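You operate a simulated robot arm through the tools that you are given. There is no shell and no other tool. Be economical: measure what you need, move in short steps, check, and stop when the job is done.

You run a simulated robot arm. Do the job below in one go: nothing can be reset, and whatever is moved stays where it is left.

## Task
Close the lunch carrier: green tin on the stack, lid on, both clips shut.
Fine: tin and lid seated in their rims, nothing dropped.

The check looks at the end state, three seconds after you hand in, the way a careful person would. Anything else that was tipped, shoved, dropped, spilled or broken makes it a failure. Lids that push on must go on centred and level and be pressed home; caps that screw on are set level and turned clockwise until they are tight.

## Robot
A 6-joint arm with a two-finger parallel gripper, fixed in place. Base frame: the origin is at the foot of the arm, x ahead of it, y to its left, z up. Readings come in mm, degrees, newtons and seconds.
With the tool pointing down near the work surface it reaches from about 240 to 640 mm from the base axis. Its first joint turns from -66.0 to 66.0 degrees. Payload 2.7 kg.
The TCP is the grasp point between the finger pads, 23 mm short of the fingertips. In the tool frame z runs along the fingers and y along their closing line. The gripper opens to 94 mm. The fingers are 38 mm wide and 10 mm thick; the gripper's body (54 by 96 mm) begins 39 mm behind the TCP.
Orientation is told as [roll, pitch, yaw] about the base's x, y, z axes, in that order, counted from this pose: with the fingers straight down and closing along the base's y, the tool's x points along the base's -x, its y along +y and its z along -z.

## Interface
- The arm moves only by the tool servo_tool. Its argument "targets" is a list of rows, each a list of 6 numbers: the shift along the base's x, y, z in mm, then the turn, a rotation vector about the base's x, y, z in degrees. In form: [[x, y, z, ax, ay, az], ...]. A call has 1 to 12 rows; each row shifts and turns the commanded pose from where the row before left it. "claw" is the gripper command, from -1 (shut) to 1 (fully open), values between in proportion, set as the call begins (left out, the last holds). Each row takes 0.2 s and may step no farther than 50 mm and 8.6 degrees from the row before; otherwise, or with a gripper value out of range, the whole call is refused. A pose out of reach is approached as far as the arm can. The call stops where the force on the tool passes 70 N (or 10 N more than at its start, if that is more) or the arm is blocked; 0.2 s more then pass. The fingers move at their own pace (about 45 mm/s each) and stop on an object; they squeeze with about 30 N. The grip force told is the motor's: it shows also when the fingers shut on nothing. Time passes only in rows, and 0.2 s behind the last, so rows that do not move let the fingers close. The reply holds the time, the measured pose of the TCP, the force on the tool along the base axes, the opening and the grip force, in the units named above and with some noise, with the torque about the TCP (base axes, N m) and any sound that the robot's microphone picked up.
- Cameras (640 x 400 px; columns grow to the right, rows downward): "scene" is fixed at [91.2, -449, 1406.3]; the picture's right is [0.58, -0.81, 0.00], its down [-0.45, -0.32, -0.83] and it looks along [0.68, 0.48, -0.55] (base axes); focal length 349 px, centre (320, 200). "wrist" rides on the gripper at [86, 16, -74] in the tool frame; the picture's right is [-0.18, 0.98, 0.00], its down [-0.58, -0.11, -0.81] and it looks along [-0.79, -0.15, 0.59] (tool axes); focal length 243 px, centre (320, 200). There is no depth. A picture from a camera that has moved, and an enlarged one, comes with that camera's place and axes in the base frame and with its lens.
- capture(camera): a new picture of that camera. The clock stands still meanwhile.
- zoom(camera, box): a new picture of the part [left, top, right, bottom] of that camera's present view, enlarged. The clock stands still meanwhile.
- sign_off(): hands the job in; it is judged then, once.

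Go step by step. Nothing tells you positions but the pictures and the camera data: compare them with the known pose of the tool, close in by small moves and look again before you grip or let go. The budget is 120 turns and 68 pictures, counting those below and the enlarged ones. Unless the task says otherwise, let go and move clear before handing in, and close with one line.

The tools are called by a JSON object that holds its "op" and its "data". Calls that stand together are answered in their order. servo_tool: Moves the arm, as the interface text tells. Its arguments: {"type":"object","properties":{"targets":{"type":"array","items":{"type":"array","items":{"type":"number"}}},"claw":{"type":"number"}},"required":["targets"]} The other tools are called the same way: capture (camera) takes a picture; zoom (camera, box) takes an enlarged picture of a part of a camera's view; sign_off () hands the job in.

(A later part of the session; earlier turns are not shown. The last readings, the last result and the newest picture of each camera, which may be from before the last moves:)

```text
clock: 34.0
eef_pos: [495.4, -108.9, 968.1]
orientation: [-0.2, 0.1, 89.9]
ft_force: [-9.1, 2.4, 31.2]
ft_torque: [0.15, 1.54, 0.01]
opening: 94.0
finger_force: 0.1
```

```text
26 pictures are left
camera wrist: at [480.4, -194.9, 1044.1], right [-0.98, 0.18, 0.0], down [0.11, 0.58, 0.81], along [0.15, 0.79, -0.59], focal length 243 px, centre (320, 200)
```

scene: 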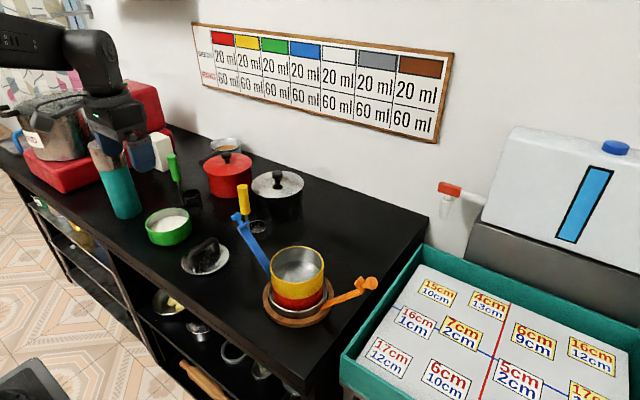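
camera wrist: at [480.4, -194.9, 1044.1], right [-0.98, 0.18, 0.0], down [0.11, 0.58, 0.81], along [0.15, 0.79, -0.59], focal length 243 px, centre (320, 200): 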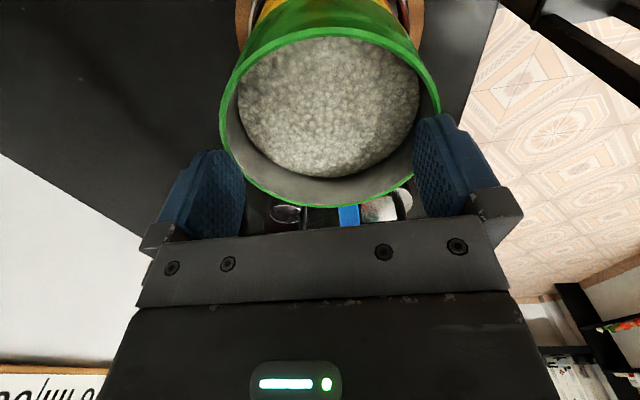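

Visible green and yellow heights now match after perspective correction, and the joint line is tight, so the tin is seated. Next is the lid: I'll rise clear, turn back to yaw 0 and look at it.

{"op": "servo_tool", "data": {"targets": [[0, 0, 40, 0, 0, 0], [0, 0, 40, 0, 0, 0], [0, 0, 0, 0, 0, -8], [-10, 25, 0, 0, 0, -8.2], [-14, 30, 0, 0, 0, -8.2], [-14, 30, 0, 0, 0, -8.2], [-14, 30, 0, 0, 0, -8.2], [-14, 30, 0, 0, 0, -8.2], [-14, 30, 0, 0, 0, -8.2], [-14, 30, 0, 0, 0, -8.2], [-14, 30, 0, 0, 0, -8.2], [0, 0, 0, 0, 0, -8.2]]}}

{"op": "servo_tool", "data": {"targets": [[-10, 18, -30, 0, 0, -8.2], [0, 0, -40, 0, 0, 0], [0, 0, -20, 0, 0, 0], [0, 0, 0, 0, 0, 0]]}}

{"op": "capture", "data": {"camera": "wrist"}}

{"op": "zoom", "data": {"camera": "scene", "box": [170, 180, 390, 330]}}

```text
clock: 36.6
eef_pos: [390.2, 126.3, 1046.3]
orientation: [0.0, 0.0, 8.2]
ft_force: [0.4, 0.5, 0.2]
ft_torque: [0.0, 0.01, -0.05]
opening: 94.4
finger_force: 0.0
```

```text
clock: 37.6
eef_pos: [381.9, 145.6, 955.6]
orientation: [0.0, 0.0, -0.1]
ft_force: [-0.2, 1.1, -0.6]
ft_torque: [0.02, 0.05, 0.02]
opening: 93.9
finger_force: 0.0
```

```text
25 pictures are left
camera wrist: at [294.8, 161.8, 1030.7], right [0.18, 0.98, 0.0], down [0.58, -0.11, 0.81], along [0.79, -0.15, -0.59], focal length 243 px, centre (320, 200)
```

wrist: 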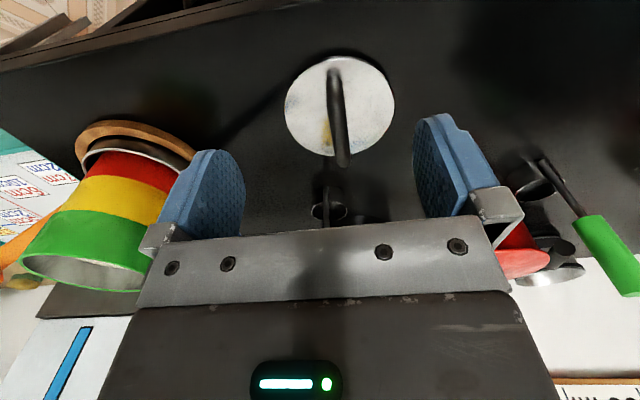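

```text
2.67 times, centred on (280, 255) of scene
camera zoom: at [91.2, -449.0, 1406.3], right [0.58, -0.81, 0.0], down [-0.45, -0.32, -0.83], along [0.68, 0.48, -0.55], focal length 931 px, centre (427, 53)
```

zoom: 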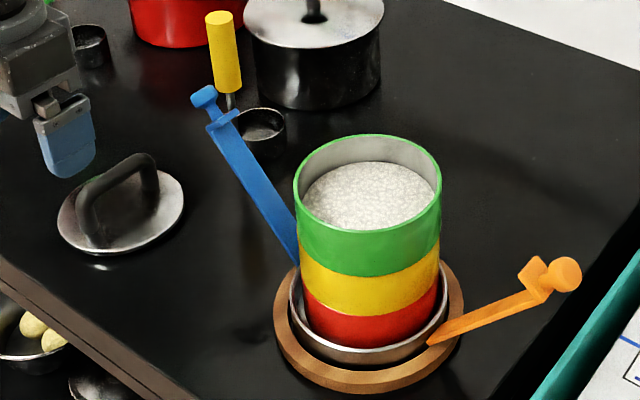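

The stack looks straight. The lid centre is about (440,153), with the handle bar along x. I'll move above the handle with moderate opening and look closer.

{"op": "servo_tool", "data": {"targets": [[30, 5, 0, 0, 0, 0], [28, 2.5, 0, 0, 0, 0], [0, 0, -30, 0, 0, 0], [0, 0, -20, 0, 0, 0], [0, 0, 0, 0, 0, 0]], "claw": 0}}

{"op": "capture", "data": {"camera": "wrist"}}

{"op": "zoom", "data": {"camera": "scene", "box": [160, 180, 260, 290]}}

```text
clock: 38.8
eef_pos: [438.8, 152.1, 905.4]
orientation: [0.1, 0.0, 0.1]
ft_force: [0.4, -0.9, -0.1]
ft_torque: [-0.03, 0.02, 0.0]
opening: 46.8
finger_force: 0.0
```

```text
23 pictures are left
camera wrist: at [352.6, 169.2, 980.7], right [0.18, 0.98, 0.0], down [0.58, -0.11, 0.81], along [0.79, -0.15, -0.59], focal length 243 px, centre (320, 200)
```

wrist: 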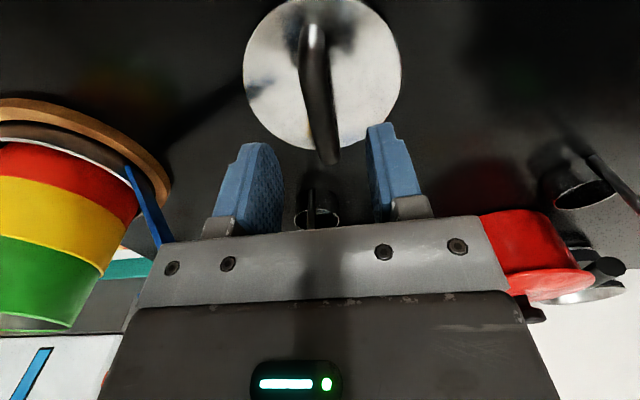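

```text
3.64 times, centred on (210, 235) of scene
camera zoom: at [91.2, -449.0, 1406.3], right [0.58, -0.81, 0.0], down [-0.45, -0.32, -0.83], along [0.68, 0.48, -0.55], focal length 1269 px, centre (720, 73)
```

zoom: 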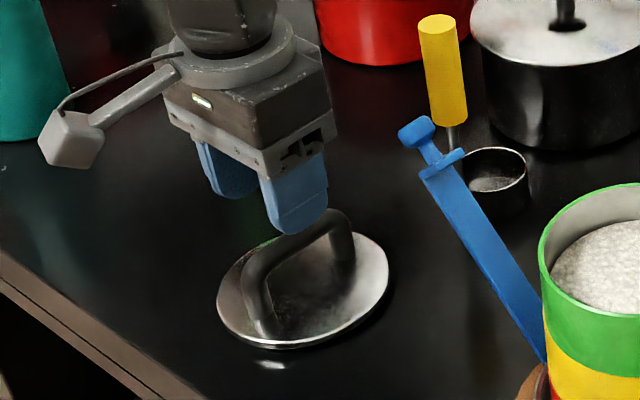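

Handle bar runs from about (395,157) to (487,150), top z about 847. I'll align yaw -4°, descend onto it and grip.

{"op": "servo_tool", "data": {"targets": [[2, 1, -20, 0, 0, -4], [0, 0, -20, 0, 0, 0], [0, 0, -10, 0, 0, 0], [0, 0, -4, 0, 0, 0], [0, 0, 0, 0, 0, 0]]}}

{"op": "capture", "data": {"camera": "wrist"}}

{"op": "zoom", "data": {"camera": "scene", "box": [160, 180, 260, 290]}}

```text
clock: 40.0
eef_pos: [439.8, 154.0, 851.4]
orientation: [0.0, 0.0, -4.1]
ft_force: [-0.3, -0.5, 0.1]
ft_torque: [-0.01, 0.0, 0.0]
opening: 47.2
finger_force: 0.0
```

```text
21 pictures are left
camera wrist: at [354.3, 176.3, 927.5], right [0.25, 0.97, 0.0], down [0.57, -0.15, 0.81], along [0.78, -0.2, -0.59], focal length 243 px, centre (320, 200)
```

wrist: 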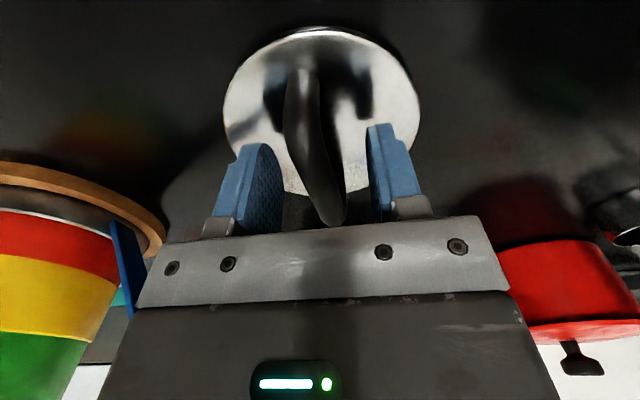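

```text
3.64 times, centred on (210, 235) of scene
camera zoom: at [91.2, -449.0, 1406.3], right [0.58, -0.81, 0.0], down [-0.45, -0.32, -0.83], along [0.68, 0.48, -0.55], focal length 1269 px, centre (720, 73)
```

zoom: 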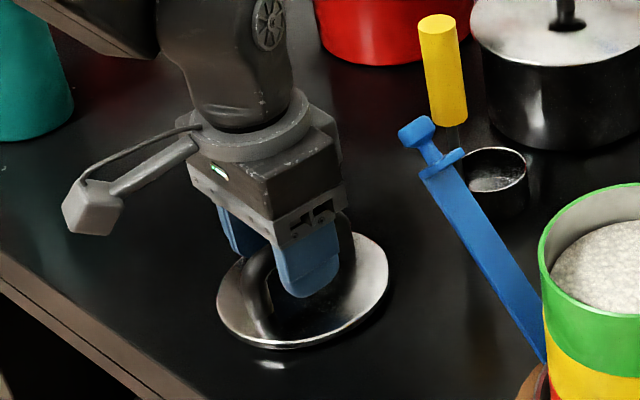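

The bar lines up with the finger gap. Lower slightly and grip.

{"op": "servo_tool", "data": {"targets": [[0, 0, -3, 0, 0, 0], [0, 0, 0, 0, 0, 0]]}}

{"op": "servo_tool", "data": {"targets": [[0, 0, 0, 0, 0, 0], [0, 0, 0, 0, 0, 0], [0, 0, 0, 0, 0, 0], [0, 0, 0, 0, 0, 0], [0, 0, 0, 0, 0, 0]], "claw": -1}}

{"op": "servo_tool", "data": {"targets": [[0, 0, 5, 0, 0, 0], [0, 0, 15, 0, 0, 0], [0, 0, 20, 0, 0, 0], [0, 0, 0, 0, 0, 0]]}}

{"op": "capture", "data": {"camera": "wrist"}}

{"op": "zoom", "data": {"camera": "scene", "box": [160, 170, 260, 280]}}

```text
clock: 40.6
eef_pos: [440.0, 154.7, 849.9]
orientation: [0.0, 0.0, -4.0]
ft_force: [0.1, -0.1, -0.6]
ft_torque: [0.01, 0.01, -0.02]
opening: 47.0
finger_force: 0.0
```

```text
clock: 41.8
eef_pos: [439.7, 154.2, 848.9]
orientation: [-0.1, 0.1, -4.1]
ft_force: [0.6, 0.5, 0.6]
ft_torque: [-0.01, -0.07, -0.02]
opening: 14.8
finger_force: 29.9
```

```text
clock: 42.8
eef_pos: [437.7, 155.5, 888.4]
orientation: [0.0, -0.1, -4.0]
ft_force: [-0.5, -0.9, -1.3]
ft_torque: [-0.01, 0.01, 0.0]
opening: 14.9
finger_force: 30.0
```

```text
19 pictures are left
camera wrist: at [353.8, 177.8, 964.0], right [0.25, 0.97, 0.0], down [0.57, -0.15, 0.81], along [0.78, -0.2, -0.59], focal length 243 px, centre (320, 200)
```

wrist: 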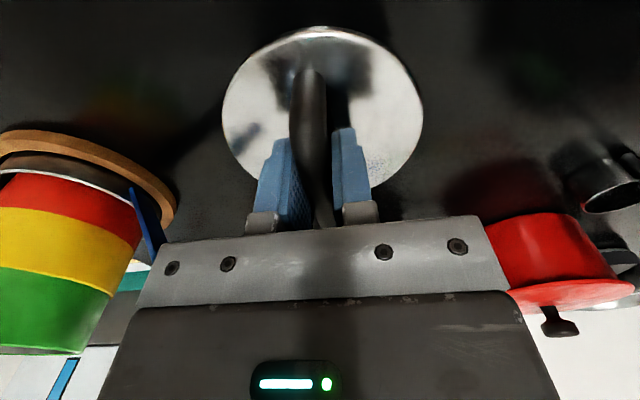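

```text
3.64 times, centred on (210, 225) of scene
camera zoom: at [91.2, -449.0, 1406.3], right [0.58, -0.81, 0.0], down [-0.45, -0.32, -0.83], along [0.68, 0.48, -0.55], focal length 1269 px, centre (720, 109)
```

zoom: 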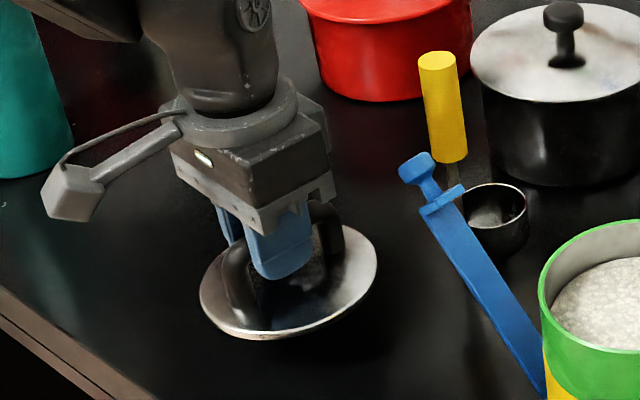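

Lid is gripped on its handle, level. Carrying it high over to the stack.

{"op": "servo_tool", "data": {"targets": [[0, 0, 45, 0, 0, 0], [0, 0, 45, 0, 0, 0], [0, 0, 45, 0, 0, 0], [0, 0, 35, 0, 0, 0], [7, -37, 0, 0, 0, 0], [7, -37, 0, 0, 0, 0], [7, -37, 0, 0, 0, 0], [7, -37, 0, 0, 0, 0], [7, -37, 0, 0, 0, 0], [7, -37, 0, 0, 0, 0], [8.5, -37.5, 0, 0, 0, 0], [0, 0, 0, 0, 0, 0]]}}

{"op": "servo_tool", "data": {"targets": [[0, 0, -25, 0, 0, 0], [0, 0, -20, 0, 0, 0], [0, 0, 0, 0, 0, 0]]}}

{"op": "capture", "data": {"camera": "wrist"}}

{"op": "zoom", "data": {"camera": "scene", "box": [255, 190, 355, 310]}}

```text
clock: 45.4
eef_pos: [489.4, -103.8, 1059.7]
orientation: [-0.1, -0.1, -4.1]
ft_force: [-0.2, 0.2, 0.0]
ft_torque: [-0.01, 0.02, -0.01]
opening: 14.9
finger_force: 29.5
```

```text
clock: 46.2
eef_pos: [491.8, -104.3, 1012.5]
orientation: [0.0, 0.0, -4.1]
ft_force: [0.2, 0.3, -0.7]
ft_torque: [0.0, 0.0, -0.01]
opening: 14.9
finger_force: 30.1
```

```text
17 pictures are left
camera wrist: at [406.3, -81.9, 1089.0], right [0.25, 0.97, 0.0], down [0.57, -0.15, 0.81], along [0.78, -0.2, -0.59], focal length 243 px, centre (320, 200)
```

wrist: 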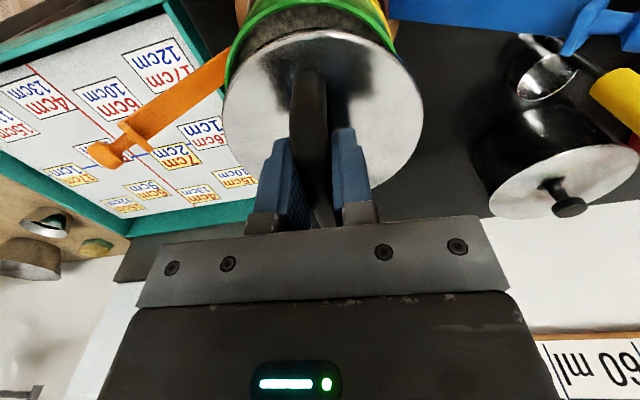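

```text
3.33 times, centred on (305, 250) of scene
camera zoom: at [91.2, -449.0, 1406.3], right [0.58, -0.81, 0.0], down [-0.45, -0.32, -0.83], along [0.68, 0.48, -0.55], focal length 1163 px, centre (370, 33)
```

zoom: 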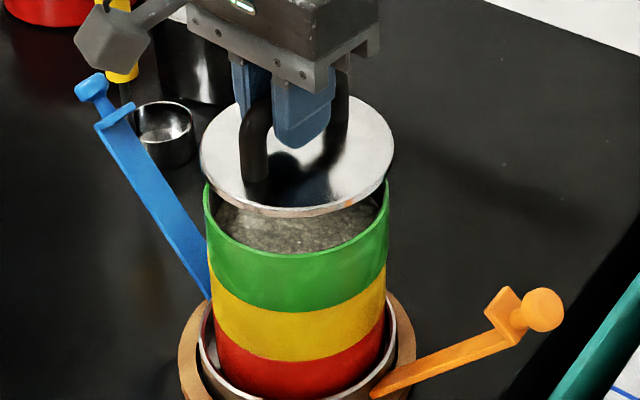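

By the scene picture the lid is ~2 mm too far right of the tin, and since the handle is gripped centrally that is mostly +x. I'll shift -3.5 mm in x and lower close to the rim to check.

{"op": "servo_tool", "data": {"targets": [[-3.5, 0, 0, 0, 0, 0], [0, 0, -12, 0, 0, 0], [0, 0, -8, 0, 0, 0], [0, 0, 0, 0, 0, 0]]}}

{"op": "zoom", "data": {"camera": "wrist", "box": [190, 0, 450, 162]}}

{"op": "zoom", "data": {"camera": "scene", "box": [270, 210, 340, 290]}}

```text
clock: 47.2
eef_pos: [487.6, -103.2, 994.9]
orientation: [0.0, -0.2, -4.0]
ft_force: [-0.4, -1.2, 7.0]
ft_torque: [0.04, -0.32, -0.03]
opening: 14.9
finger_force: 30.1
```

```text
2.46 times, centred on (320, 81) of wrist
camera zoom: at [402.9, -82.4, 1069.6], right [0.25, 0.97, 0.0], down [0.57, -0.15, 0.81], along [0.78, -0.2, -0.59], focal length 597 px, centre (320, 493)
```

zoom: 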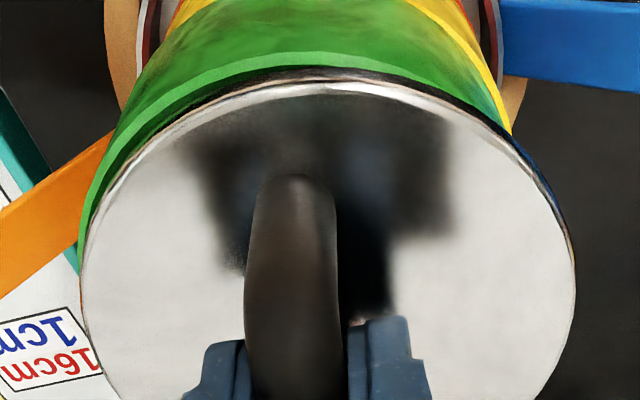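

```text
5.00 times, centred on (305, 250) of scene
camera zoom: at [91.1, -449.0, 1406.3], right [0.58, -0.81, 0.0], down [-0.45, -0.32, -0.83], along [0.68, 0.48, -0.55], focal length 1745 px, centre (395, -50)
```

zoom: 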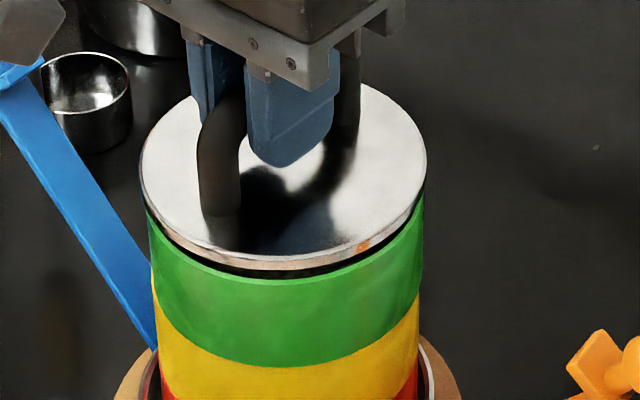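

Light contact on the +x side: the lid is still a bit +x/+y of the rim. I'll lift, shift (-4,-3), and look again.

{"op": "servo_tool", "data": {"targets": [[0, 0, 4, 0, 0, 0], [-4, -3, 0, 0, 0, 0], [0, 0, -3, 0, 0, 0], [0, 0, 0, 0, 0, 0]]}}

{"op": "zoom", "data": {"camera": "wrist", "box": [190, 0, 450, 162]}}

{"op": "zoom", "data": {"camera": "scene", "box": [270, 210, 340, 290]}}

```text
clock: 48.2
eef_pos: [482.6, -108.2, 994.2]
orientation: [0.0, 0.0, -4.0]
ft_force: [0.1, -0.3, -1.1]
ft_torque: [-0.01, 0.0, 0.0]
opening: 15.1
finger_force: 30.0
```

```text
2.46 times, centred on (320, 81) of wrist
camera zoom: at [397.5, -86.6, 1069.8], right [0.25, 0.97, 0.0], down [0.57, -0.15, 0.81], along [0.78, -0.2, -0.59], focal length 597 px, centre (320, 493)
```

zoom: 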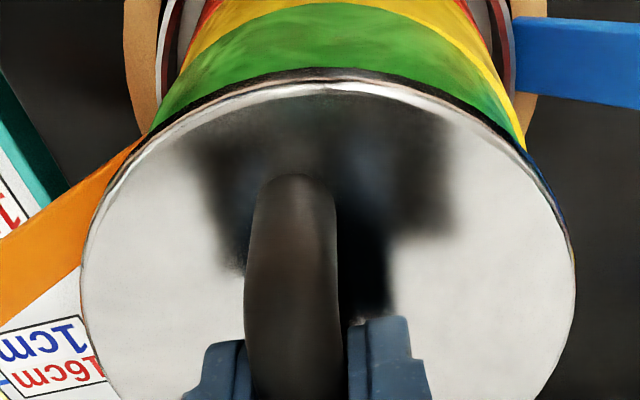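

```text
5.00 times, centred on (305, 250) of scene
camera zoom: at [91.2, -449.0, 1406.3], right [0.58, -0.81, 0.0], down [-0.45, -0.32, -0.83], along [0.68, 0.48, -0.55], focal length 1745 px, centre (395, -50)
```

zoom: 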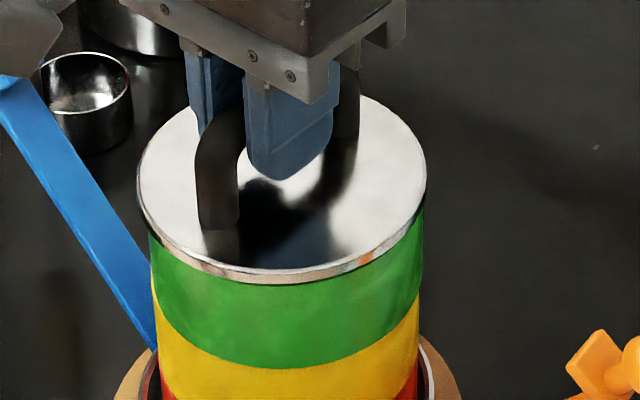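

Slight overshoot now. Shifting back about (+2.2,+1.3) and lowering gently.

{"op": "servo_tool", "data": {"targets": [[2.2, 1.3, 0, 0, 0, 0], [0, 0, -2, 0, 0, 0], [0, 0, -2, 0, 0, 0], [0, 0, 0, 0, 0, 0]]}}

{"op": "servo_tool", "data": {"targets": [[0, 0, -1.5, 0, 0, 0], [0, 0, -1.5, 0, 0, 0], [0, 0, 0, 0, 0, 0]]}}

```text
clock: 49.2
eef_pos: [484.4, -105.8, 990.2]
orientation: [0.0, -0.1, -4.0]
ft_force: [-0.3, 0.8, -1.1]
ft_torque: [-0.02, 0.03, 0.0]
opening: 15.0
finger_force: 30.1
```

```text
clock: 50.0
eef_pos: [485.3, -105.8, 988.4]
orientation: [0.0, 0.0, -3.9]
ft_force: [-0.6, 1.1, 2.7]
ft_torque: [-0.1, 0.06, -0.02]
opening: 14.7
finger_force: 29.9
```

It passed the earlier contact height, so the plug is entering the rim. Continuing to press down.

{"op": "servo_tool", "data": {"targets": [[0, 0, -1.5, 0, 0, 0], [0, 0, -1.5, 0, 0, 0], [0, 0, -1, 0, 0, 0], [0, 0, 0, 0, 0, 0]]}}

{"op": "zoom", "data": {"camera": "scene", "box": [270, 210, 340, 290]}}

```text
clock: 51.0
eef_pos: [486.4, -105.9, 985.2]
orientation: [0.0, -0.3, -4.1]
ft_force: [0.8, 0.4, 20.5]
ft_torque: [-0.05, -0.23, -0.03]
opening: 15.0
finger_force: 29.8
```

```text
5.00 times, centred on (305, 250) of scene
camera zoom: at [90.9, -448.9, 1406.3], right [0.58, -0.81, 0.0], down [-0.45, -0.32, -0.83], along [0.68, 0.48, -0.55], focal length 1745 px, centre (395, -50)
```

zoom: 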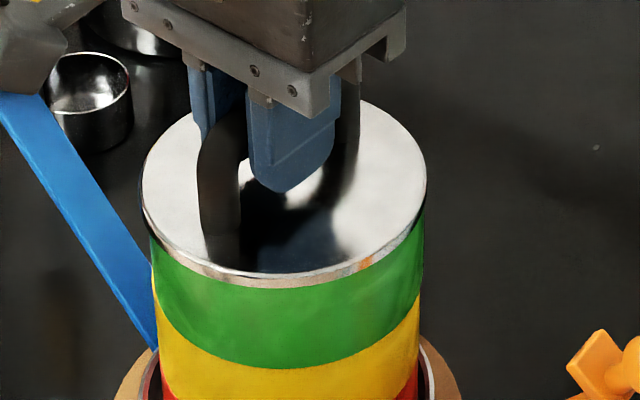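

The lid sits on the rim concentrically. Pressing harder to drive it home.

{"op": "servo_tool", "data": {"targets": [[0, 0, -2, 0, 0, 0], [0, 0, -2, 0, 0, 0], [0, 0, -2, 0, 0, 0], [0, 0, 0, 0, 0, 0]]}}

```text
clock: 52.0
eef_pos: [483.6, -107.0, 978.9]
orientation: [-0.1, 0.0, -4.0]
ft_force: [-0.5, -1.1, 21.5]
ft_torque: [0.04, 0.04, 0.01]
opening: 14.7
finger_force: 30.0
```

{"op": "servo_tool", "data": {"targets": [[0, 0, -2, 0, 0, 0], [0, 0, -2, 0, 0, 0], [0, 0, -2, 0, 0, 0], [0, 0, 0, 0, 0, 0]]}}

{"op": "zoom", "data": {"camera": "scene", "box": [270, 210, 340, 290]}}

```text
clock: 53.0
eef_pos: [484.8, -106.1, 973.5]
orientation: [0.1, -0.1, -4.0]
ft_force: [-3.0, 3.7, 26.3]
ft_torque: [0.16, 0.24, 0.04]
opening: 15.1
finger_force: 29.6
```

```text
5.00 times, centred on (305, 250) of scene
camera zoom: at [90.7, -448.9, 1406.3], right [0.58, -0.81, 0.0], down [-0.45, -0.32, -0.83], along [0.68, 0.48, -0.55], focal length 1745 px, centre (395, -50)
```

zoom: 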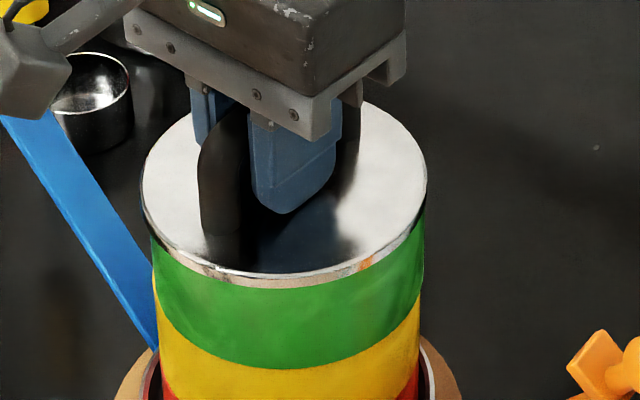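

The fingers slipped down the handle, so the tips are near the disc. I'll press on the disc centre directly with the fingertips.

{"op": "servo_tool", "data": {"targets": [[0, 0, -1.5, 0, 0, 0], [0, 0, -1.5, 0, 0, 0], [0, 0, 0, 0, 0, 0]]}}

{"op": "servo_tool", "data": {"targets": [[0, 0, -1.5, 0, 0, 0], [0, 0, -1.5, 0, 0, 0], [0, 0, 0, 0, 0, 0]]}}

```text
clock: 53.8
eef_pos: [485.6, -107.2, 974.7]
orientation: [-0.1, -0.6, -4.0]
ft_force: [-9.4, 4.3, 50.0]
ft_torque: [0.32, 1.62, 0.07]
opening: 15.0
finger_force: 29.9
```

```text
clock: 54.6
eef_pos: [485.9, -107.5, 974.2]
orientation: [-0.1, -0.9, -4.0]
ft_force: [-11.4, 1.1, 62.8]
ft_torque: [0.05, 2.17, 0.05]
opening: 15.3
finger_force: 30.0
```

Pressed to ~63 N with no further sinking. Unload, release and inspect.

{"op": "servo_tool", "data": {"targets": [[0, 0, 3, 0, 0, 0], [0, 0, 2, 0, 0, 0], [0, 0, 0, 0, 0, 0]]}}

{"op": "servo_tool", "data": {"targets": [[0, 0, 0, 0, 0, 0], [0, 0, 0, 0, 0, 0], [0, 0, 30, 0, 0, 0], [0, 0, 40, 0, 0, 0], [-40, 0, 20, 0, 0, 0], [-45, 0, 0, 0, 0, 0], [0, 0, 0, 0, 0, 0]], "claw": -0.2}}

{"op": "zoom", "data": {"camera": "scene", "box": [250, 190, 350, 320]}}

{"op": "capture", "data": {"camera": "wrist"}}

```text
clock: 55.4
eef_pos: [486.3, -105.7, 974.8]
orientation: [0.1, -0.6, -4.0]
ft_force: [-1.1, -3.7, 36.2]
ft_torque: [-0.39, 0.1, -0.03]
opening: 15.0
finger_force: 29.5
```

```text
clock: 57.0
eef_pos: [397.6, -106.8, 1059.1]
orientation: [0.0, 0.0, -4.0]
ft_force: [-0.6, -0.4, 0.6]
ft_torque: [0.02, 0.03, 0.02]
opening: 37.6
finger_force: 0.0
```

```text
3.08 times, centred on (300, 255) of scene
camera zoom: at [91.2, -449.0, 1406.3], right [0.58, -0.81, 0.0], down [-0.45, -0.32, -0.83], along [0.68, 0.48, -0.55], focal length 1074 px, centre (382, 31)
```

zoom: 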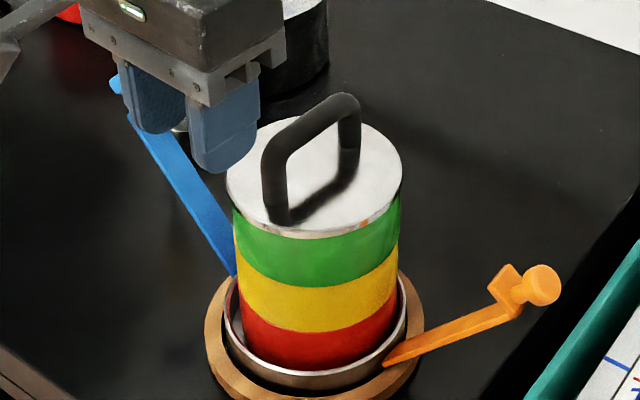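

```text
8 pictures are left
camera wrist: at [313.7, -83.7, 1133.5], right [0.25, 0.97, 0.0], down [0.57, -0.15, 0.81], along [0.78, -0.2, -0.59], focal length 243 px, centre (320, 200)
```

wrist: 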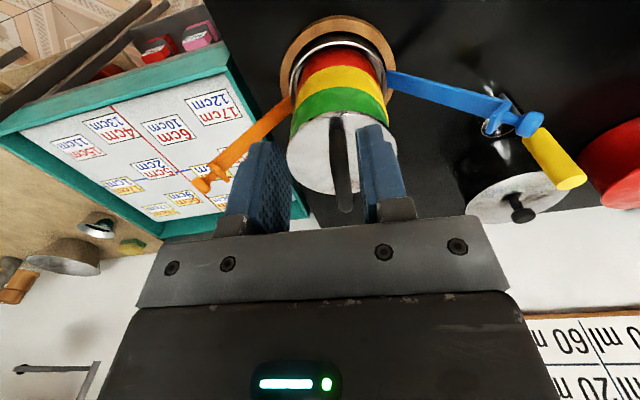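

The lid is seated level. Now the blue clip (knob about (493,61,950)): close the fingers, go to its outer side and descend just outside the knob.

{"op": "servo_tool", "data": {"targets": [[10, 40, 0, 0, 0, 4], [10, 40, 0, 0, 0, 0], [15, 40, 0, 0, 0, 0], [20, 40, 0, 0, 0, 0], [20, 40, 0, 0, 0, 0], [19, 20, 0, 0, 0, 0], [0, 0, -40, 0, 0, 0], [0, 0, -40, 0, 0, 0], [0, 0, -16, 0, 0, 0], [0, 0, 0, 0, 0, 0]], "claw": -1}}

{"op": "capture", "data": {"camera": "wrist"}}

```text
clock: 59.2
eef_pos: [495.6, 114.2, 964.1]
orientation: [-0.1, -0.1, -0.1]
ft_force: [1.1, 0.8, 0.2]
ft_torque: [0.01, 0.0, 0.01]
opening: 0.0
finger_force: 30.2
```

```text
7 pictures are left
camera wrist: at [408.7, 130.3, 1040.1], right [0.18, 0.98, 0.0], down [0.58, -0.11, 0.81], along [0.79, -0.15, -0.59], focal length 243 px, centre (320, 200)
```

wrist: 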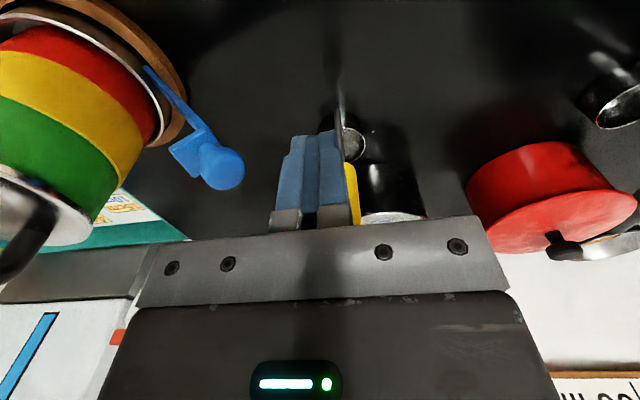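

Knob confirmed at about (494,62,949). Pushing it inward along its arc.

{"op": "servo_tool", "data": {"targets": [[0, -17, 0, 0, 0, 0], [0, -17, 0, 0, 0, 0], [0, -11, 7, 0, 0, 0], [0, -10, 6, 0, 0, 0], [0, -13, 7, 0, 0, 0], [0, -14, 6, 0, 0, 0], [0, -14, 4, 0, 0, 0], [0, 0, 0, 0, 0, 0]]}}

{"op": "servo_tool", "data": {"targets": [[0, -7, 2, 0, 0, 0], [0, -7, 1, 0, 0, 0], [0, 0, 0, 0, 0, 0]]}}

{"op": "zoom", "data": {"camera": "scene", "box": [220, 170, 400, 320]}}

```text
clock: 61.0
eef_pos: [493.8, 18.2, 997.0]
orientation: [0.0, -0.1, 0.1]
ft_force: [1.3, 0.7, 1.0]
ft_torque: [-0.03, 0.03, 0.02]
opening: 0.1
finger_force: 29.8
```

```text
clock: 61.8
eef_pos: [494.1, 3.9, 997.8]
orientation: [0.0, 0.0, -0.1]
ft_force: [0.5, 1.5, 1.8]
ft_torque: [0.0, -0.01, 0.0]
opening: 0.0
finger_force: 30.0
```

```text
2.67 times, centred on (310, 245) of scene
camera zoom: at [91.2, -448.9, 1406.3], right [0.58, -0.81, 0.0], down [-0.45, -0.32, -0.83], along [0.68, 0.48, -0.55], focal length 931 px, centre (347, 80)
```

zoom: 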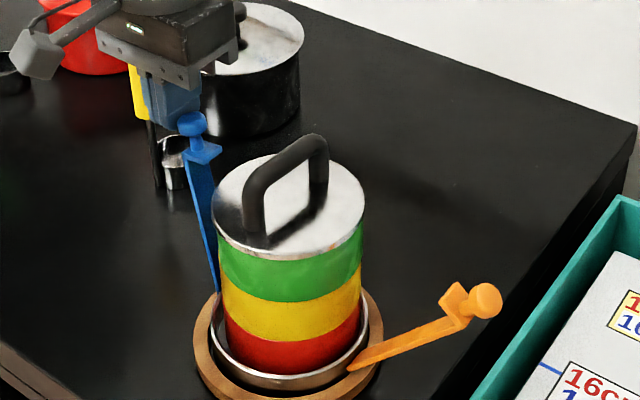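

The clip swings freely. Continuing in small steps, watching force and sound.

{"op": "servo_tool", "data": {"targets": [[0, -6, 1, 0, 0, 0], [0, -6, 0.5, 0, 0, 0], [0, -6, 0, 0, 0, 0], [0, 0, 0, 0, 0, 0]]}}

{"op": "servo_tool", "data": {"targets": [[0, -4, 0, 0, 0, 0], [0, -4, 0, 0, 0, 0], [0, 0, 0, 0, 0, 0]]}}

```text
clock: 62.8
eef_pos: [494.1, -16.2, 998.7]
orientation: [0.0, 0.0, 0.0]
ft_force: [0.1, 0.7, -0.8]
ft_torque: [-0.01, 0.0, -0.03]
opening: 0.0
finger_force: 29.7
```

```text
clock: 63.6
eef_pos: [493.8, -22.7, 999.8]
orientation: [0.0, 0.0, 0.0]
ft_force: [0.0, -0.4, -0.2]
ft_torque: [0.0, 0.03, 0.0]
opening: 0.0
finger_force: 30.6
```

{"op": "servo_tool", "data": {"targets": [[0, -4, -1, 0, 0, 0], [0, -3, -1, 0, 0, 0], [0, 0, 0, 0, 0, 0]]}}

{"op": "servo_tool", "data": {"targets": [[0, -3, -1, 0, 0, 0], [0, -3, -1, 0, 0, 0], [0, 0, 0, 0, 0, 0]]}}

{"op": "zoom", "data": {"camera": "scene", "box": [250, 180, 350, 300]}}

```text
clock: 64.4
eef_pos: [494.9, -27.9, 996.6]
orientation: [0.1, -0.1, 0.0]
ft_force: [-1.9, 9.6, 9.4]
ft_torque: [0.11, 0.07, -0.06]
opening: 0.0
finger_force: 30.1
```

```text
clock: 65.2
eef_pos: [494.7, -34.2, 996.3]
orientation: [0.1, 0.0, 0.1]
ft_force: [-4.2, 19.9, 23.0]
ft_torque: [0.21, 0.19, -0.12]
opening: 0.0
finger_force: 30.0
```

```text
3.33 times, centred on (300, 240) of scene
camera zoom: at [90.7, -448.4, 1406.5], right [0.58, -0.81, 0.0], down [-0.45, -0.32, -0.83], along [0.68, 0.48, -0.55], focal length 1163 px, centre (387, 67)
```

zoom: 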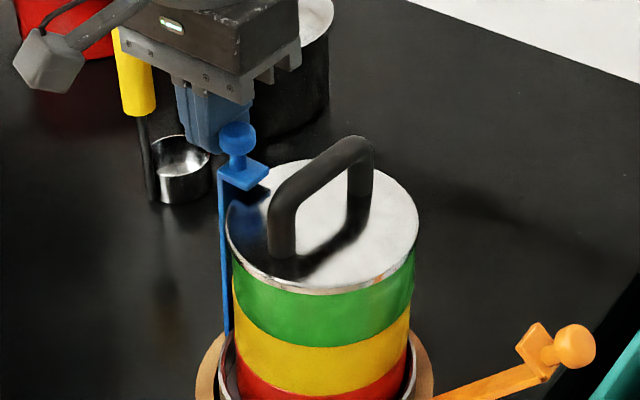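

The hook is over the lid edge and meeting resistance (20 N). I'll push a bit further for the snap.

{"op": "servo_tool", "data": {"targets": [[0, -2, 0, 0, 0, 0], [0, -2, 0, 0, 0, 0], [0, 0, 0, 0, 0, 0]]}}

```text
clock: 66.0
eef_pos: [493.6, -37.5, 998.0]
orientation: [0.1, -0.3, 0.2]
ft_force: [-0.6, 25.1, 28.0]
ft_torque: [0.31, 0.15, -0.07]
opening: 0.1
finger_force: 29.3
```

Contact is at the tip's corner on the knob, so I'll back off, lower 22 mm and push on the arm's flat outer face at hook level.

{"op": "servo_tool", "data": {"targets": [[0, 10, 0, 0, 0, 0], [0, 12, 0, 0, 0, 0], [0, 0, -22, 0, 0, 0], [0, -10, 0, 0, 0, 0], [0, -6, 0, 0, 0, 0], [0, 0, 0, 0, 0, 0]]}}

{"op": "servo_tool", "data": {"targets": [[0, -3, 0, 0, 0, 0], [0, -3, 0, 0, 0, 0], [0, 0, 0, 0, 0, 0]]}}

```text
clock: 66.8
eef_pos: [498.8, -17.6, 994.2]
orientation: [-0.3, -1.9, 0.1]
ft_force: [-4.7, 0.3, 15.4]
ft_torque: [-0.2, 0.18, -0.08]
opening: 0.0
finger_force: 29.8
stopped in row 4: the force on the tool passed its limit at 88 N (the readings are from after the stop); the commanded pose is now the measured one
```

```text
clock: 67.6
eef_pos: [497.2, -23.0, 992.6]
orientation: [-0.2, -1.8, 0.1]
ft_force: [-10.5, 5.2, 30.0]
ft_torque: [-0.31, 0.31, -0.17]
opening: 0.2
finger_force: 29.9
```

I've come down on top of the knob, which swung back outward. Lifting off and looking.

{"op": "servo_tool", "data": {"targets": [[0, 0, 15, 0, 0, 0], [0, 0, 15, 0, 1.8, 0], [0, 25, 0, 0, 0, 0], [0, 25, 0, 0, 0, 0], [0, 0, 0, 0, 0, 0]]}}

{"op": "zoom", "data": {"camera": "scene", "box": [230, 180, 400, 320]}}

```text
clock: 68.8
eef_pos: [498.6, 25.7, 1019.4]
orientation: [-0.3, 0.2, 0.1]
ft_force: [0.3, -0.6, -0.9]
ft_torque: [0.0, 0.02, -0.01]
opening: 0.2
finger_force: 29.5
```

```text
2.86 times, centred on (315, 250) of scene
camera zoom: at [91.2, -449.0, 1406.3], right [0.58, -0.81, 0.0], down [-0.45, -0.32, -0.83], along [0.68, 0.48, -0.55], focal length 997 px, centre (334, 57)
```

zoom: 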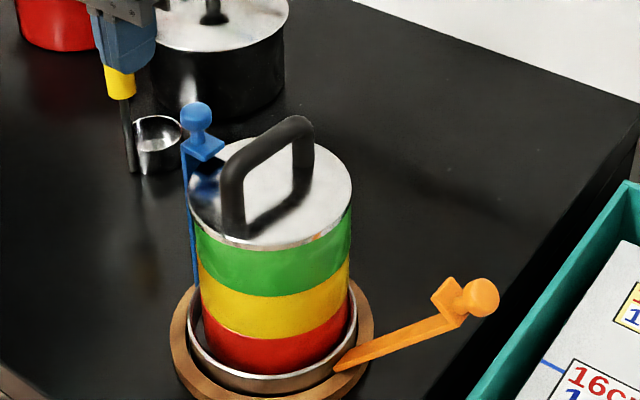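

{"op": "zoom", "data": {"camera": "scene", "box": [272, 195, 360, 285]}}

```text
4.44 times, centred on (316, 240) of scene
camera zoom: at [91.2, -449.0, 1406.3], right [0.58, -0.81, 0.0], down [-0.45, -0.32, -0.83], along [0.68, 0.48, -0.55], focal length 1551 px, centre (338, 22)
```

zoom: 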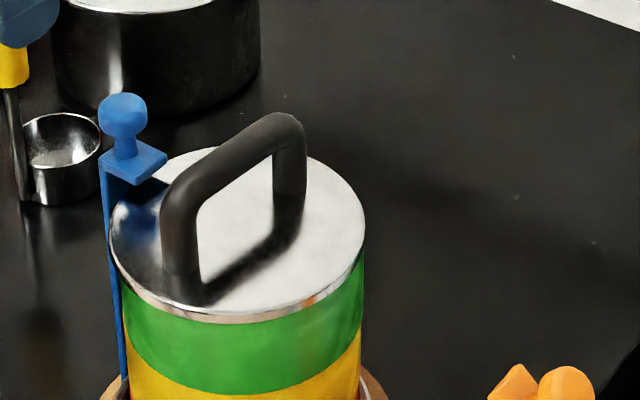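

The arm is upright with its plate over the lid, but I heard no click. I'll go back outside it, lower the finger so its flat face bears on the knob and arm, and push squarely.

{"op": "servo_tool", "data": {"targets": [[-5, 0, 0, 0, 0, 0], [0, 0, -20, 0, 0, 0], [0, 0, -16, 0, 0, 0], [0, -15, 0, 0, 0, 0], [0, -15, 0, 0, 0, 0], [0, -15, 0, 0, 0, 0], [0, -6, 0, 0, 0, 0], [0, 0, 0, 0, 0, 0]]}}

{"op": "servo_tool", "data": {"targets": [[0, -3, 0, 0, 0, 0], [0, -3, 0, 0, 0, 0], [0, 0, 0, 0, 0, 0]]}}

```text
clock: 70.6
eef_pos: [491.7, -25.1, 983.8]
orientation: [-0.2, 0.1, 0.2]
ft_force: [-1.0, 4.5, 2.8]
ft_torque: [-0.01, -0.01, -0.03]
opening: 0.0
finger_force: 29.5
```

```text
clock: 71.4
eef_pos: [493.3, -30.7, 983.6]
orientation: [-0.2, 0.3, 0.1]
ft_force: [-0.4, 3.1, 1.3]
ft_torque: [0.0, 0.0, 0.02]
opening: 0.0
finger_force: 30.2
```

{"op": "servo_tool", "data": {"targets": [[0, -3, 0, 0, 0, 0], [0, -3, 0, 0, 0, 0], [0, 0, 0, 0, 0, 0]]}}

{"op": "servo_tool", "data": {"targets": [[0, -2, 0, 0, 0, 0], [0, -2, 0, 0, 0, 0], [0, 0, 0, 0, 0, 0]]}}

```text
clock: 72.2
eef_pos: [493.1, -36.4, 984.0]
orientation: [-0.2, 0.2, 0.1]
ft_force: [-0.8, 3.1, 1.2]
ft_torque: [-0.03, -0.01, -0.02]
opening: 0.0
finger_force: 30.7
```

```text
clock: 73.0
eef_pos: [492.5, -40.6, 984.0]
orientation: [-0.2, 0.1, 0.1]
ft_force: [0.8, 6.8, 5.7]
ft_torque: [-0.09, 0.01, -0.02]
opening: 0.0
finger_force: 30.2
```

{"op": "servo_tool", "data": {"targets": [[0, -2, 0, 0, 0, 0], [0, -2, 0, 0, 0, 0], [0, 0, 0, 0, 0, 0]]}}

{"op": "servo_tool", "data": {"targets": [[0, -2, 0, 0, 0, 0], [0, -2, 0, 0, 0, 0], [0, 0, 0, 0, 0, 0]]}}

```text
clock: 73.8
eef_pos: [493.0, -44.6, 984.1]
orientation: [-0.2, 0.2, 0.1]
ft_force: [0.2, 7.4, 6.0]
ft_torque: [-0.05, 0.02, -0.02]
opening: 0.0
finger_force: 30.0
```

```text
clock: 74.6
eef_pos: [492.0, -48.2, 983.8]
orientation: [-0.1, 0.2, 0.1]
ft_force: [0.0, 8.3, 6.3]
ft_torque: [-0.08, 0.03, -0.01]
opening: 0.0
finger_force: 30.4
```

Still yielding at ~8 N; I need to see what is moving.

{"op": "zoom", "data": {"camera": "scene", "box": [240, 180, 400, 320]}}

```text
2.86 times, centred on (320, 250) of scene
camera zoom: at [91.1, -448.8, 1406.3], right [0.58, -0.81, 0.0], down [-0.45, -0.32, -0.83], along [0.68, 0.48, -0.55], focal length 997 px, centre (320, 57)
```

zoom: 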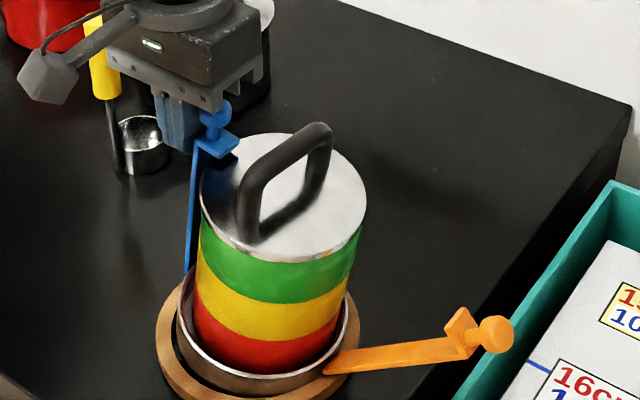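

The whole carrier is tipping. I'm backing off slowly so it settles flat again.

{"op": "servo_tool", "data": {"targets": [[0, 2, 0, 0, 0, 0], [0, 2, 0, 0, 0, 0], [0, 2, 0, 0, 0, 0], [0, 2, 0, 0, 0, 0], [0, 2, 0, 0, 0, 0], [0, 2, 0, 0, 0, 0], [0, 2, 0, 0, 0, 0], [0, 2, 0, 0, 0, 0], [0, 2, 0, 0, 0, 0], [0, 2, 0, 0, 0, 0], [0, 2, 0, 0, 0, 0], [0, 0, 0, 0, 0, 0]]}}

```text
clock: 77.2
eef_pos: [492.3, -26.5, 983.8]
orientation: [-0.1, 0.2, 0.2]
ft_force: [-0.7, 2.0, -0.5]
ft_torque: [0.0, 0.02, -0.02]
opening: 0.1
finger_force: 29.9
```

It settled back, with the reading near zero. A better way that can't tip it: squeeze the clip against the lid's handle, with one finger outside the clip and the other beyond the handle bar. I'll raise, open and straddle both.

{"op": "servo_tool", "data": {"targets": [[0, 15, 0, 0, 0, 0], [0, 15, 20, 0, 0, 0], [0, 0, 40, 0, 0, 0], [0, 0, 20, 0, 0, 0], [0, -40, 0, 0, 0, 0], [0, -44, 0, 0, 0, 0], [0, 0, 0, 0, 0, 0], [0, 0, 0, 0, 0, 0]], "claw": 1}}

{"op": "capture", "data": {"camera": "wrist"}}

```text
clock: 79.0
eef_pos: [493.5, -78.6, 1065.1]
orientation: [-0.3, 0.2, 0.1]
ft_force: [0.1, 0.1, -0.8]
ft_torque: [0.01, 0.0, 0.02]
opening: 93.8
finger_force: 0.2
```

```text
1 pictures are left
camera wrist: at [407.7, -63.4, 1140.8], right [0.18, 0.98, 0.0], down [0.58, -0.1, 0.8], along [0.79, -0.15, -0.59], focal length 243 px, centre (320, 200)
```

wrist: 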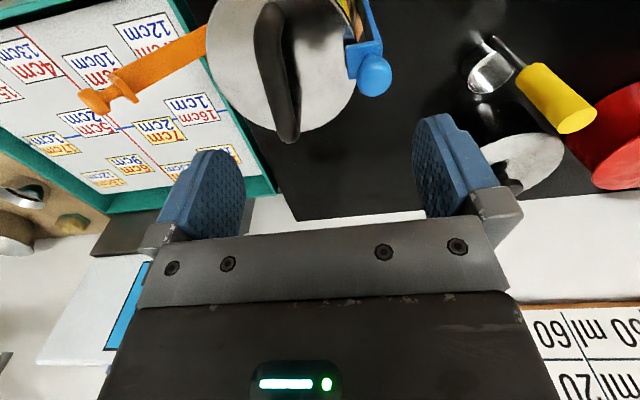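

The knob is at about y=-46 (outer face about -35) and the handle bar at y≈-107. I'll descend straddling both, then close in small steps while watching the lateral force.

{"op": "servo_tool", "data": {"targets": [[-2, 3, 0, 0, 0, 0], [0, 0, -35, 0, 0, 0], [0, 0, -30, 0, 0, 0], [0, 0, -14, 0, 0, 0], [0, 0, 0, 0, 0, 0]]}}

{"op": "servo_tool", "data": {"targets": [[0, -3, 0, 0, 0, 0], [0, -2, 0, 0, 0, 0], [0, 0, 0, 0, 0, 0], [0, 0, 0, 0, 0, 0]], "claw": 0.6}}

```text
clock: 80.2
eef_pos: [493.1, -78.9, 985.4]
orientation: [-0.2, 0.2, 0.2]
ft_force: [-0.3, -0.7, -0.7]
ft_torque: [0.01, 0.0, -0.05]
opening: 94.1
finger_force: 0.0
```

```text
clock: 81.2
eef_pos: [491.7, -81.8, 984.5]
orientation: [-0.3, 0.2, 0.1]
ft_force: [0.0, 4.9, 2.2]
ft_torque: [0.15, -0.05, -0.06]
opening: 77.5
finger_force: 2.1
```

{"op": "servo_tool", "data": {"targets": [[0, 0, 0, 0, 0, 0], [0, 0, 0, 0, 0, 0]], "claw": 0.5}}

{"op": "servo_tool", "data": {"targets": [[0, 0, 0, 0, 0, 0], [0, 0, 0, 0, 0, 0]], "claw": 0.42}}

```text
clock: 81.8
eef_pos: [492.2, -82.8, 985.3]
orientation: [-0.1, 0.3, 0.1]
ft_force: [0.2, 6.6, 2.7]
ft_torque: [0.2, 0.03, 0.02]
opening: 73.8
finger_force: 3.8
```

```text
clock: 82.4
eef_pos: [492.4, -83.3, 985.7]
orientation: [-0.2, 0.3, 0.1]
ft_force: [-0.1, 6.4, 4.3]
ft_torque: [0.3, 0.03, -0.01]
opening: 72.3
finger_force: 6.7
```

{"op": "servo_tool", "data": {"targets": [[0, 2.5, 0, 0, 0, 0], [0, 0, 0, 0, 0, 0]], "claw": 0.38}}

{"op": "servo_tool", "data": {"targets": [[0, 0, 0, 0, 0, 0], [0, 0, 0, 0, 0, 0]], "claw": 0.3}}

```text
clock: 83.0
eef_pos: [491.3, -81.1, 985.5]
orientation: [-0.2, 0.3, 0.1]
ft_force: [1.9, 2.7, 0.7]
ft_torque: [0.09, -0.11, -0.1]
opening: 69.6
finger_force: 5.2
```

```text
clock: 83.6
eef_pos: [491.7, -80.9, 984.7]
orientation: [-0.2, 0.2, 0.1]
ft_force: [0.7, 3.3, 2.3]
ft_torque: [0.0, -0.04, -0.05]
opening: 69.1
finger_force: 8.6
```

Both fingers now bear (net side force small). Squeezing fully.

{"op": "servo_tool", "data": {"targets": [[0, 0, 0, 0, 0, 0], [0, 0, 0, 0, 0, 0], [0, 0, 0, 0, 0, 0]], "claw": -0.2}}

{"op": "servo_tool", "data": {"targets": [[0, 0, 0, 0, 0, 0], [0, 0, 0, 0, 0, 0], [0, 0, 0, 0, 0, 0]], "claw": -1}}

```text
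clock: 84.4
eef_pos: [491.3, -80.0, 986.0]
orientation: [-0.2, 0.2, 0.1]
ft_force: [-0.6, 4.7, 6.6]
ft_torque: [-0.15, 0.18, -0.04]
opening: 67.9
finger_force: 29.8
```

```text
clock: 85.2
eef_pos: [491.9, -80.4, 985.8]
orientation: [-0.3, 0.1, 0.2]
ft_force: [-0.3, 6.0, 8.3]
ft_torque: [-0.06, 0.12, -0.07]
opening: 67.6
finger_force: 30.1
```

Held at 30 N with no click yet. I'll add a downward push while squeezed, which also steadies the carrier.

{"op": "servo_tool", "data": {"targets": [[0, 0, -2, 0, 0, 0], [0, 0, -2, 0, 0, 0], [0, 0, 0, 0, 0, 0]]}}

{"op": "servo_tool", "data": {"targets": [[0, -1.5, -1, 0, 0, 0], [0, -1.5, -1, 0, 0, 0], [0, 0, 0, 0, 0, 0]]}}

```text
clock: 86.0
eef_pos: [491.1, -78.4, 983.4]
orientation: [-0.3, -0.1, 0.2]
ft_force: [-3.6, 20.0, 25.1]
ft_torque: [0.77, 0.53, 0.0]
opening: 67.8
finger_force: 29.6
```

```text
clock: 86.8
eef_pos: [493.1, -81.2, 982.9]
orientation: [-0.2, -0.3, 0.2]
ft_force: [-0.3, 24.7, 30.3]
ft_torque: [1.1, 0.19, -0.14]
opening: 69.1
finger_force: 29.8
```

{"op": "servo_tool", "data": {"targets": [[0, -1.5, -2, 0, 0, 0], [0, -1.5, -2, 0, 0, 0], [0, 0, 0, 0, 0, 0]]}}

```text
clock: 87.6
eef_pos: [492.9, -84.5, 978.6]
orientation: [-0.2, -0.2, 0.2]
ft_force: [3.4, 26.2, 29.2]
ft_torque: [0.9, 0.22, -0.3]
opening: 71.5
finger_force: 30.2
```

No click, and the fingers are sliding down the knob. I'll release and test by touch: put closed fingers between the handle and knob, then pull outward gently to see whether the clip holds.

{"op": "servo_tool", "data": {"targets": [[0, 2, 2, 0, 0, 0], [0, 2, 2, 0, 0, 0], [0, 0, 0, 0, 0, 0], [0, 0, 0, 0, 0, 0]], "claw": 1}}

{"op": "servo_tool", "data": {"targets": [[0, 0, 40, 0, 0, 0], [0, 0, 30, 0, 0, 0], [0, 0, 0, 0, 0, 0]]}}

{"op": "servo_tool", "data": {"targets": [[0, 0, 0, 0, 0, 0], [0, 0, 0, 0, 0, 0], [0, 0, 0, 0, 0, 0], [0, 0, 0, 0, 0, 0], [0, 0, 0, 0, 0, 0]], "claw": -1}}

```text
clock: 88.6
eef_pos: [490.7, -84.0, 978.0]
orientation: [-0.2, 0.4, 0.0]
ft_force: [0.7, 1.4, -1.3]
ft_torque: [-0.07, 0.0, -0.01]
opening: 94.0
finger_force: 0.0
```

```text
clock: 89.4
eef_pos: [490.8, -85.1, 1048.5]
orientation: [-0.2, 0.3, 0.1]
ft_force: [1.8, 0.5, -0.8]
ft_torque: [0.02, -0.03, 0.01]
opening: 94.0
finger_force: 0.0
```

```text
clock: 90.6
eef_pos: [490.4, -84.8, 1047.7]
orientation: [-0.1, 0.3, 0.1]
ft_force: [-0.3, 0.1, -1.2]
ft_torque: [0.01, 0.01, 0.01]
opening: 0.0
finger_force: 13.7
```

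{"op": "servo_tool", "data": {"targets": [[0, 6, 0, 0, 0, 0], [0, 0, -30, 0, 0, 0], [0, 0, -25, 0, 0, 0], [0, 0, 0, 0, 0, 0]]}}

{"op": "servo_tool", "data": {"targets": [[0, 3, 0, 0, 0, 0], [0, 3, 0, 0, 0, 0], [0, 2, 0, 0, 0, 0], [0, 0, 0, 0, 0, 0]]}}

{"op": "servo_tool", "data": {"targets": [[0, 2, 0, 0, 0, 0], [0, 2, 0, 0, 0, 0], [0, 0, 0, 0, 0, 0]]}}

```text
clock: 91.6
eef_pos: [489.6, -76.6, 992.9]
orientation: [-0.2, 0.1, 0.1]
ft_force: [-0.3, 1.1, 0.6]
ft_torque: [0.03, -0.01, 0.05]
opening: 0.2
finger_force: 30.2
```

```text
clock: 92.6
eef_pos: [489.9, -67.5, 992.7]
orientation: [-0.2, 0.2, 0.1]
ft_force: [0.3, 0.0, 0.4]
ft_torque: [0.01, 0.01, -0.01]
opening: 0.0
finger_force: 29.6
```

```text
clock: 93.4
eef_pos: [490.3, -66.2, 993.4]
orientation: [-0.2, 0.1, 0.0]
ft_force: [0.0, 0.1, -0.1]
ft_torque: [0.01, -0.03, -0.01]
opening: 0.0
finger_force: 30.0
```

{"op": "servo_tool", "data": {"targets": [[0, 2, 0, 0, 0, 0], [0, 1, 0, 0, 0, 0], [0, 0, 0, 0, 0, 0]]}}

{"op": "servo_tool", "data": {"targets": [[0, 2, 0, 0, 0, 0], [0, 1, 0, 0, 0, 0], [0, 0, 0, 0, 0, 0]]}}

```text
clock: 94.2
eef_pos: [491.2, -61.8, 994.1]
orientation: [-0.2, 0.3, 0.2]
ft_force: [1.5, -0.6, 0.7]
ft_torque: [-0.01, -0.02, 0.01]
opening: 0.2
finger_force: 30.3
```

```text
clock: 95.0
eef_pos: [492.3, -57.8, 992.4]
orientation: [-0.2, 0.1, 0.1]
ft_force: [-1.7, -2.3, 0.7]
ft_torque: [-0.03, 0.03, -0.02]
opening: 0.2
finger_force: 30.7
```

{"op": "servo_tool", "data": {"targets": [[0, 2, 0, 0, 0, 0], [0, 1, 0, 0, 0, 0], [0, 0, 0, 0, 0, 0]]}}

```text
clock: 95.8
eef_pos: [491.9, -55.4, 994.2]
orientation: [-0.2, 0.2, 0.1]
ft_force: [-1.1, -1.7, -1.0]
ft_torque: [-0.05, 0.01, 0.04]
opening: 0.0
finger_force: 29.9
```

The clip moves freely, so it isn't latched, and something blocks its last few mm. Perhaps the lid or tin isn't fully home. I'll swing the clip back out a little, then probe and press the lid at four points to check its height and level.

{"op": "servo_tool", "data": {"targets": [[0, 10, 0, 0, 0, 0], [0, 10, 0, 0, 0, 0], [0, 10, 0, 0, 0, 0], [0, 10, -2, 0, 0, 0], [0, 0, 0, 0, 0, 0]]}}

{"op": "servo_tool", "data": {"targets": [[0, -10, 20, 0, 0, 0], [0, -20, 15, 0, 0, 0], [-16, -24, 0, 0, 0, 0], [-16, 0, 0, 0, 0, 0], [0, 0, -25, 0, 0, 0], [0, 0, -15, 0, 0, 0], [0, 0, 0, 0, 0, 0]]}}

```text
clock: 97.0
eef_pos: [490.6, -11.5, 991.5]
orientation: [-0.2, 0.2, 0.1]
ft_force: [0.8, -0.4, 0.4]
ft_torque: [0.02, -0.02, 0.02]
opening: 0.0
finger_force: 29.4
```

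```text
clock: 98.6
eef_pos: [456.7, -71.6, 986.5]
orientation: [-0.2, 0.2, 0.1]
ft_force: [0.1, -0.4, 0.7]
ft_torque: [0.0, 0.03, -0.04]
opening: 0.0
finger_force: 29.9
```

{"op": "servo_tool", "data": {"targets": [[0, 0, -4, 0, 0, 0], [0, 0, -3, 0, 0, 0], [0, 0, -2, 0, 0, 0], [0, 0, 0, 0, 0, 0]]}}

{"op": "servo_tool", "data": {"targets": [[0, 0, -2, 0, 0, 0], [0, 0, -2, 0, 0, 0], [0, 0, 0, 0, 0, 0]]}}

```text
clock: 99.6
eef_pos: [458.1, -70.2, 978.6]
orientation: [-0.2, 0.2, 0.2]
ft_force: [0.1, 0.2, -0.1]
ft_torque: [0.02, -0.02, 0.0]
opening: 0.0
finger_force: 30.0
```

```text
clock: 100.4
eef_pos: [459.5, -70.4, 975.2]
orientation: [-0.1, 0.1, 0.1]
ft_force: [-2.4, 1.8, 8.0]
ft_torque: [0.06, -0.01, -0.02]
opening: 0.2
finger_force: 30.0
```

Contact at z≈975 at the (-x,+y) corner. Pressing there, then at the other corners.

{"op": "servo_tool", "data": {"targets": [[0, 0, -2, 0, 0, 0], [0, 0, -2, 0, 0, 0], [0, 0, 0, 0, 0, 0]]}}

{"op": "servo_tool", "data": {"targets": [[0, 0, -2, 0, 0, 0], [0, 0, 0, 0, 0, 0]]}}

```text
clock: 101.2
eef_pos: [460.4, -70.0, 973.8]
orientation: [-0.3, -0.5, 0.2]
ft_force: [-12.9, 4.6, 48.4]
ft_torque: [0.06, 0.24, -0.09]
opening: 0.2
finger_force: 30.5
```

```text
clock: 101.8
eef_pos: [460.5, -70.2, 974.1]
orientation: [-0.4, -0.7, 0.1]
ft_force: [-14.7, 4.4, 59.5]
ft_torque: [0.03, 0.32, -0.15]
opening: 0.1
finger_force: 29.6
```

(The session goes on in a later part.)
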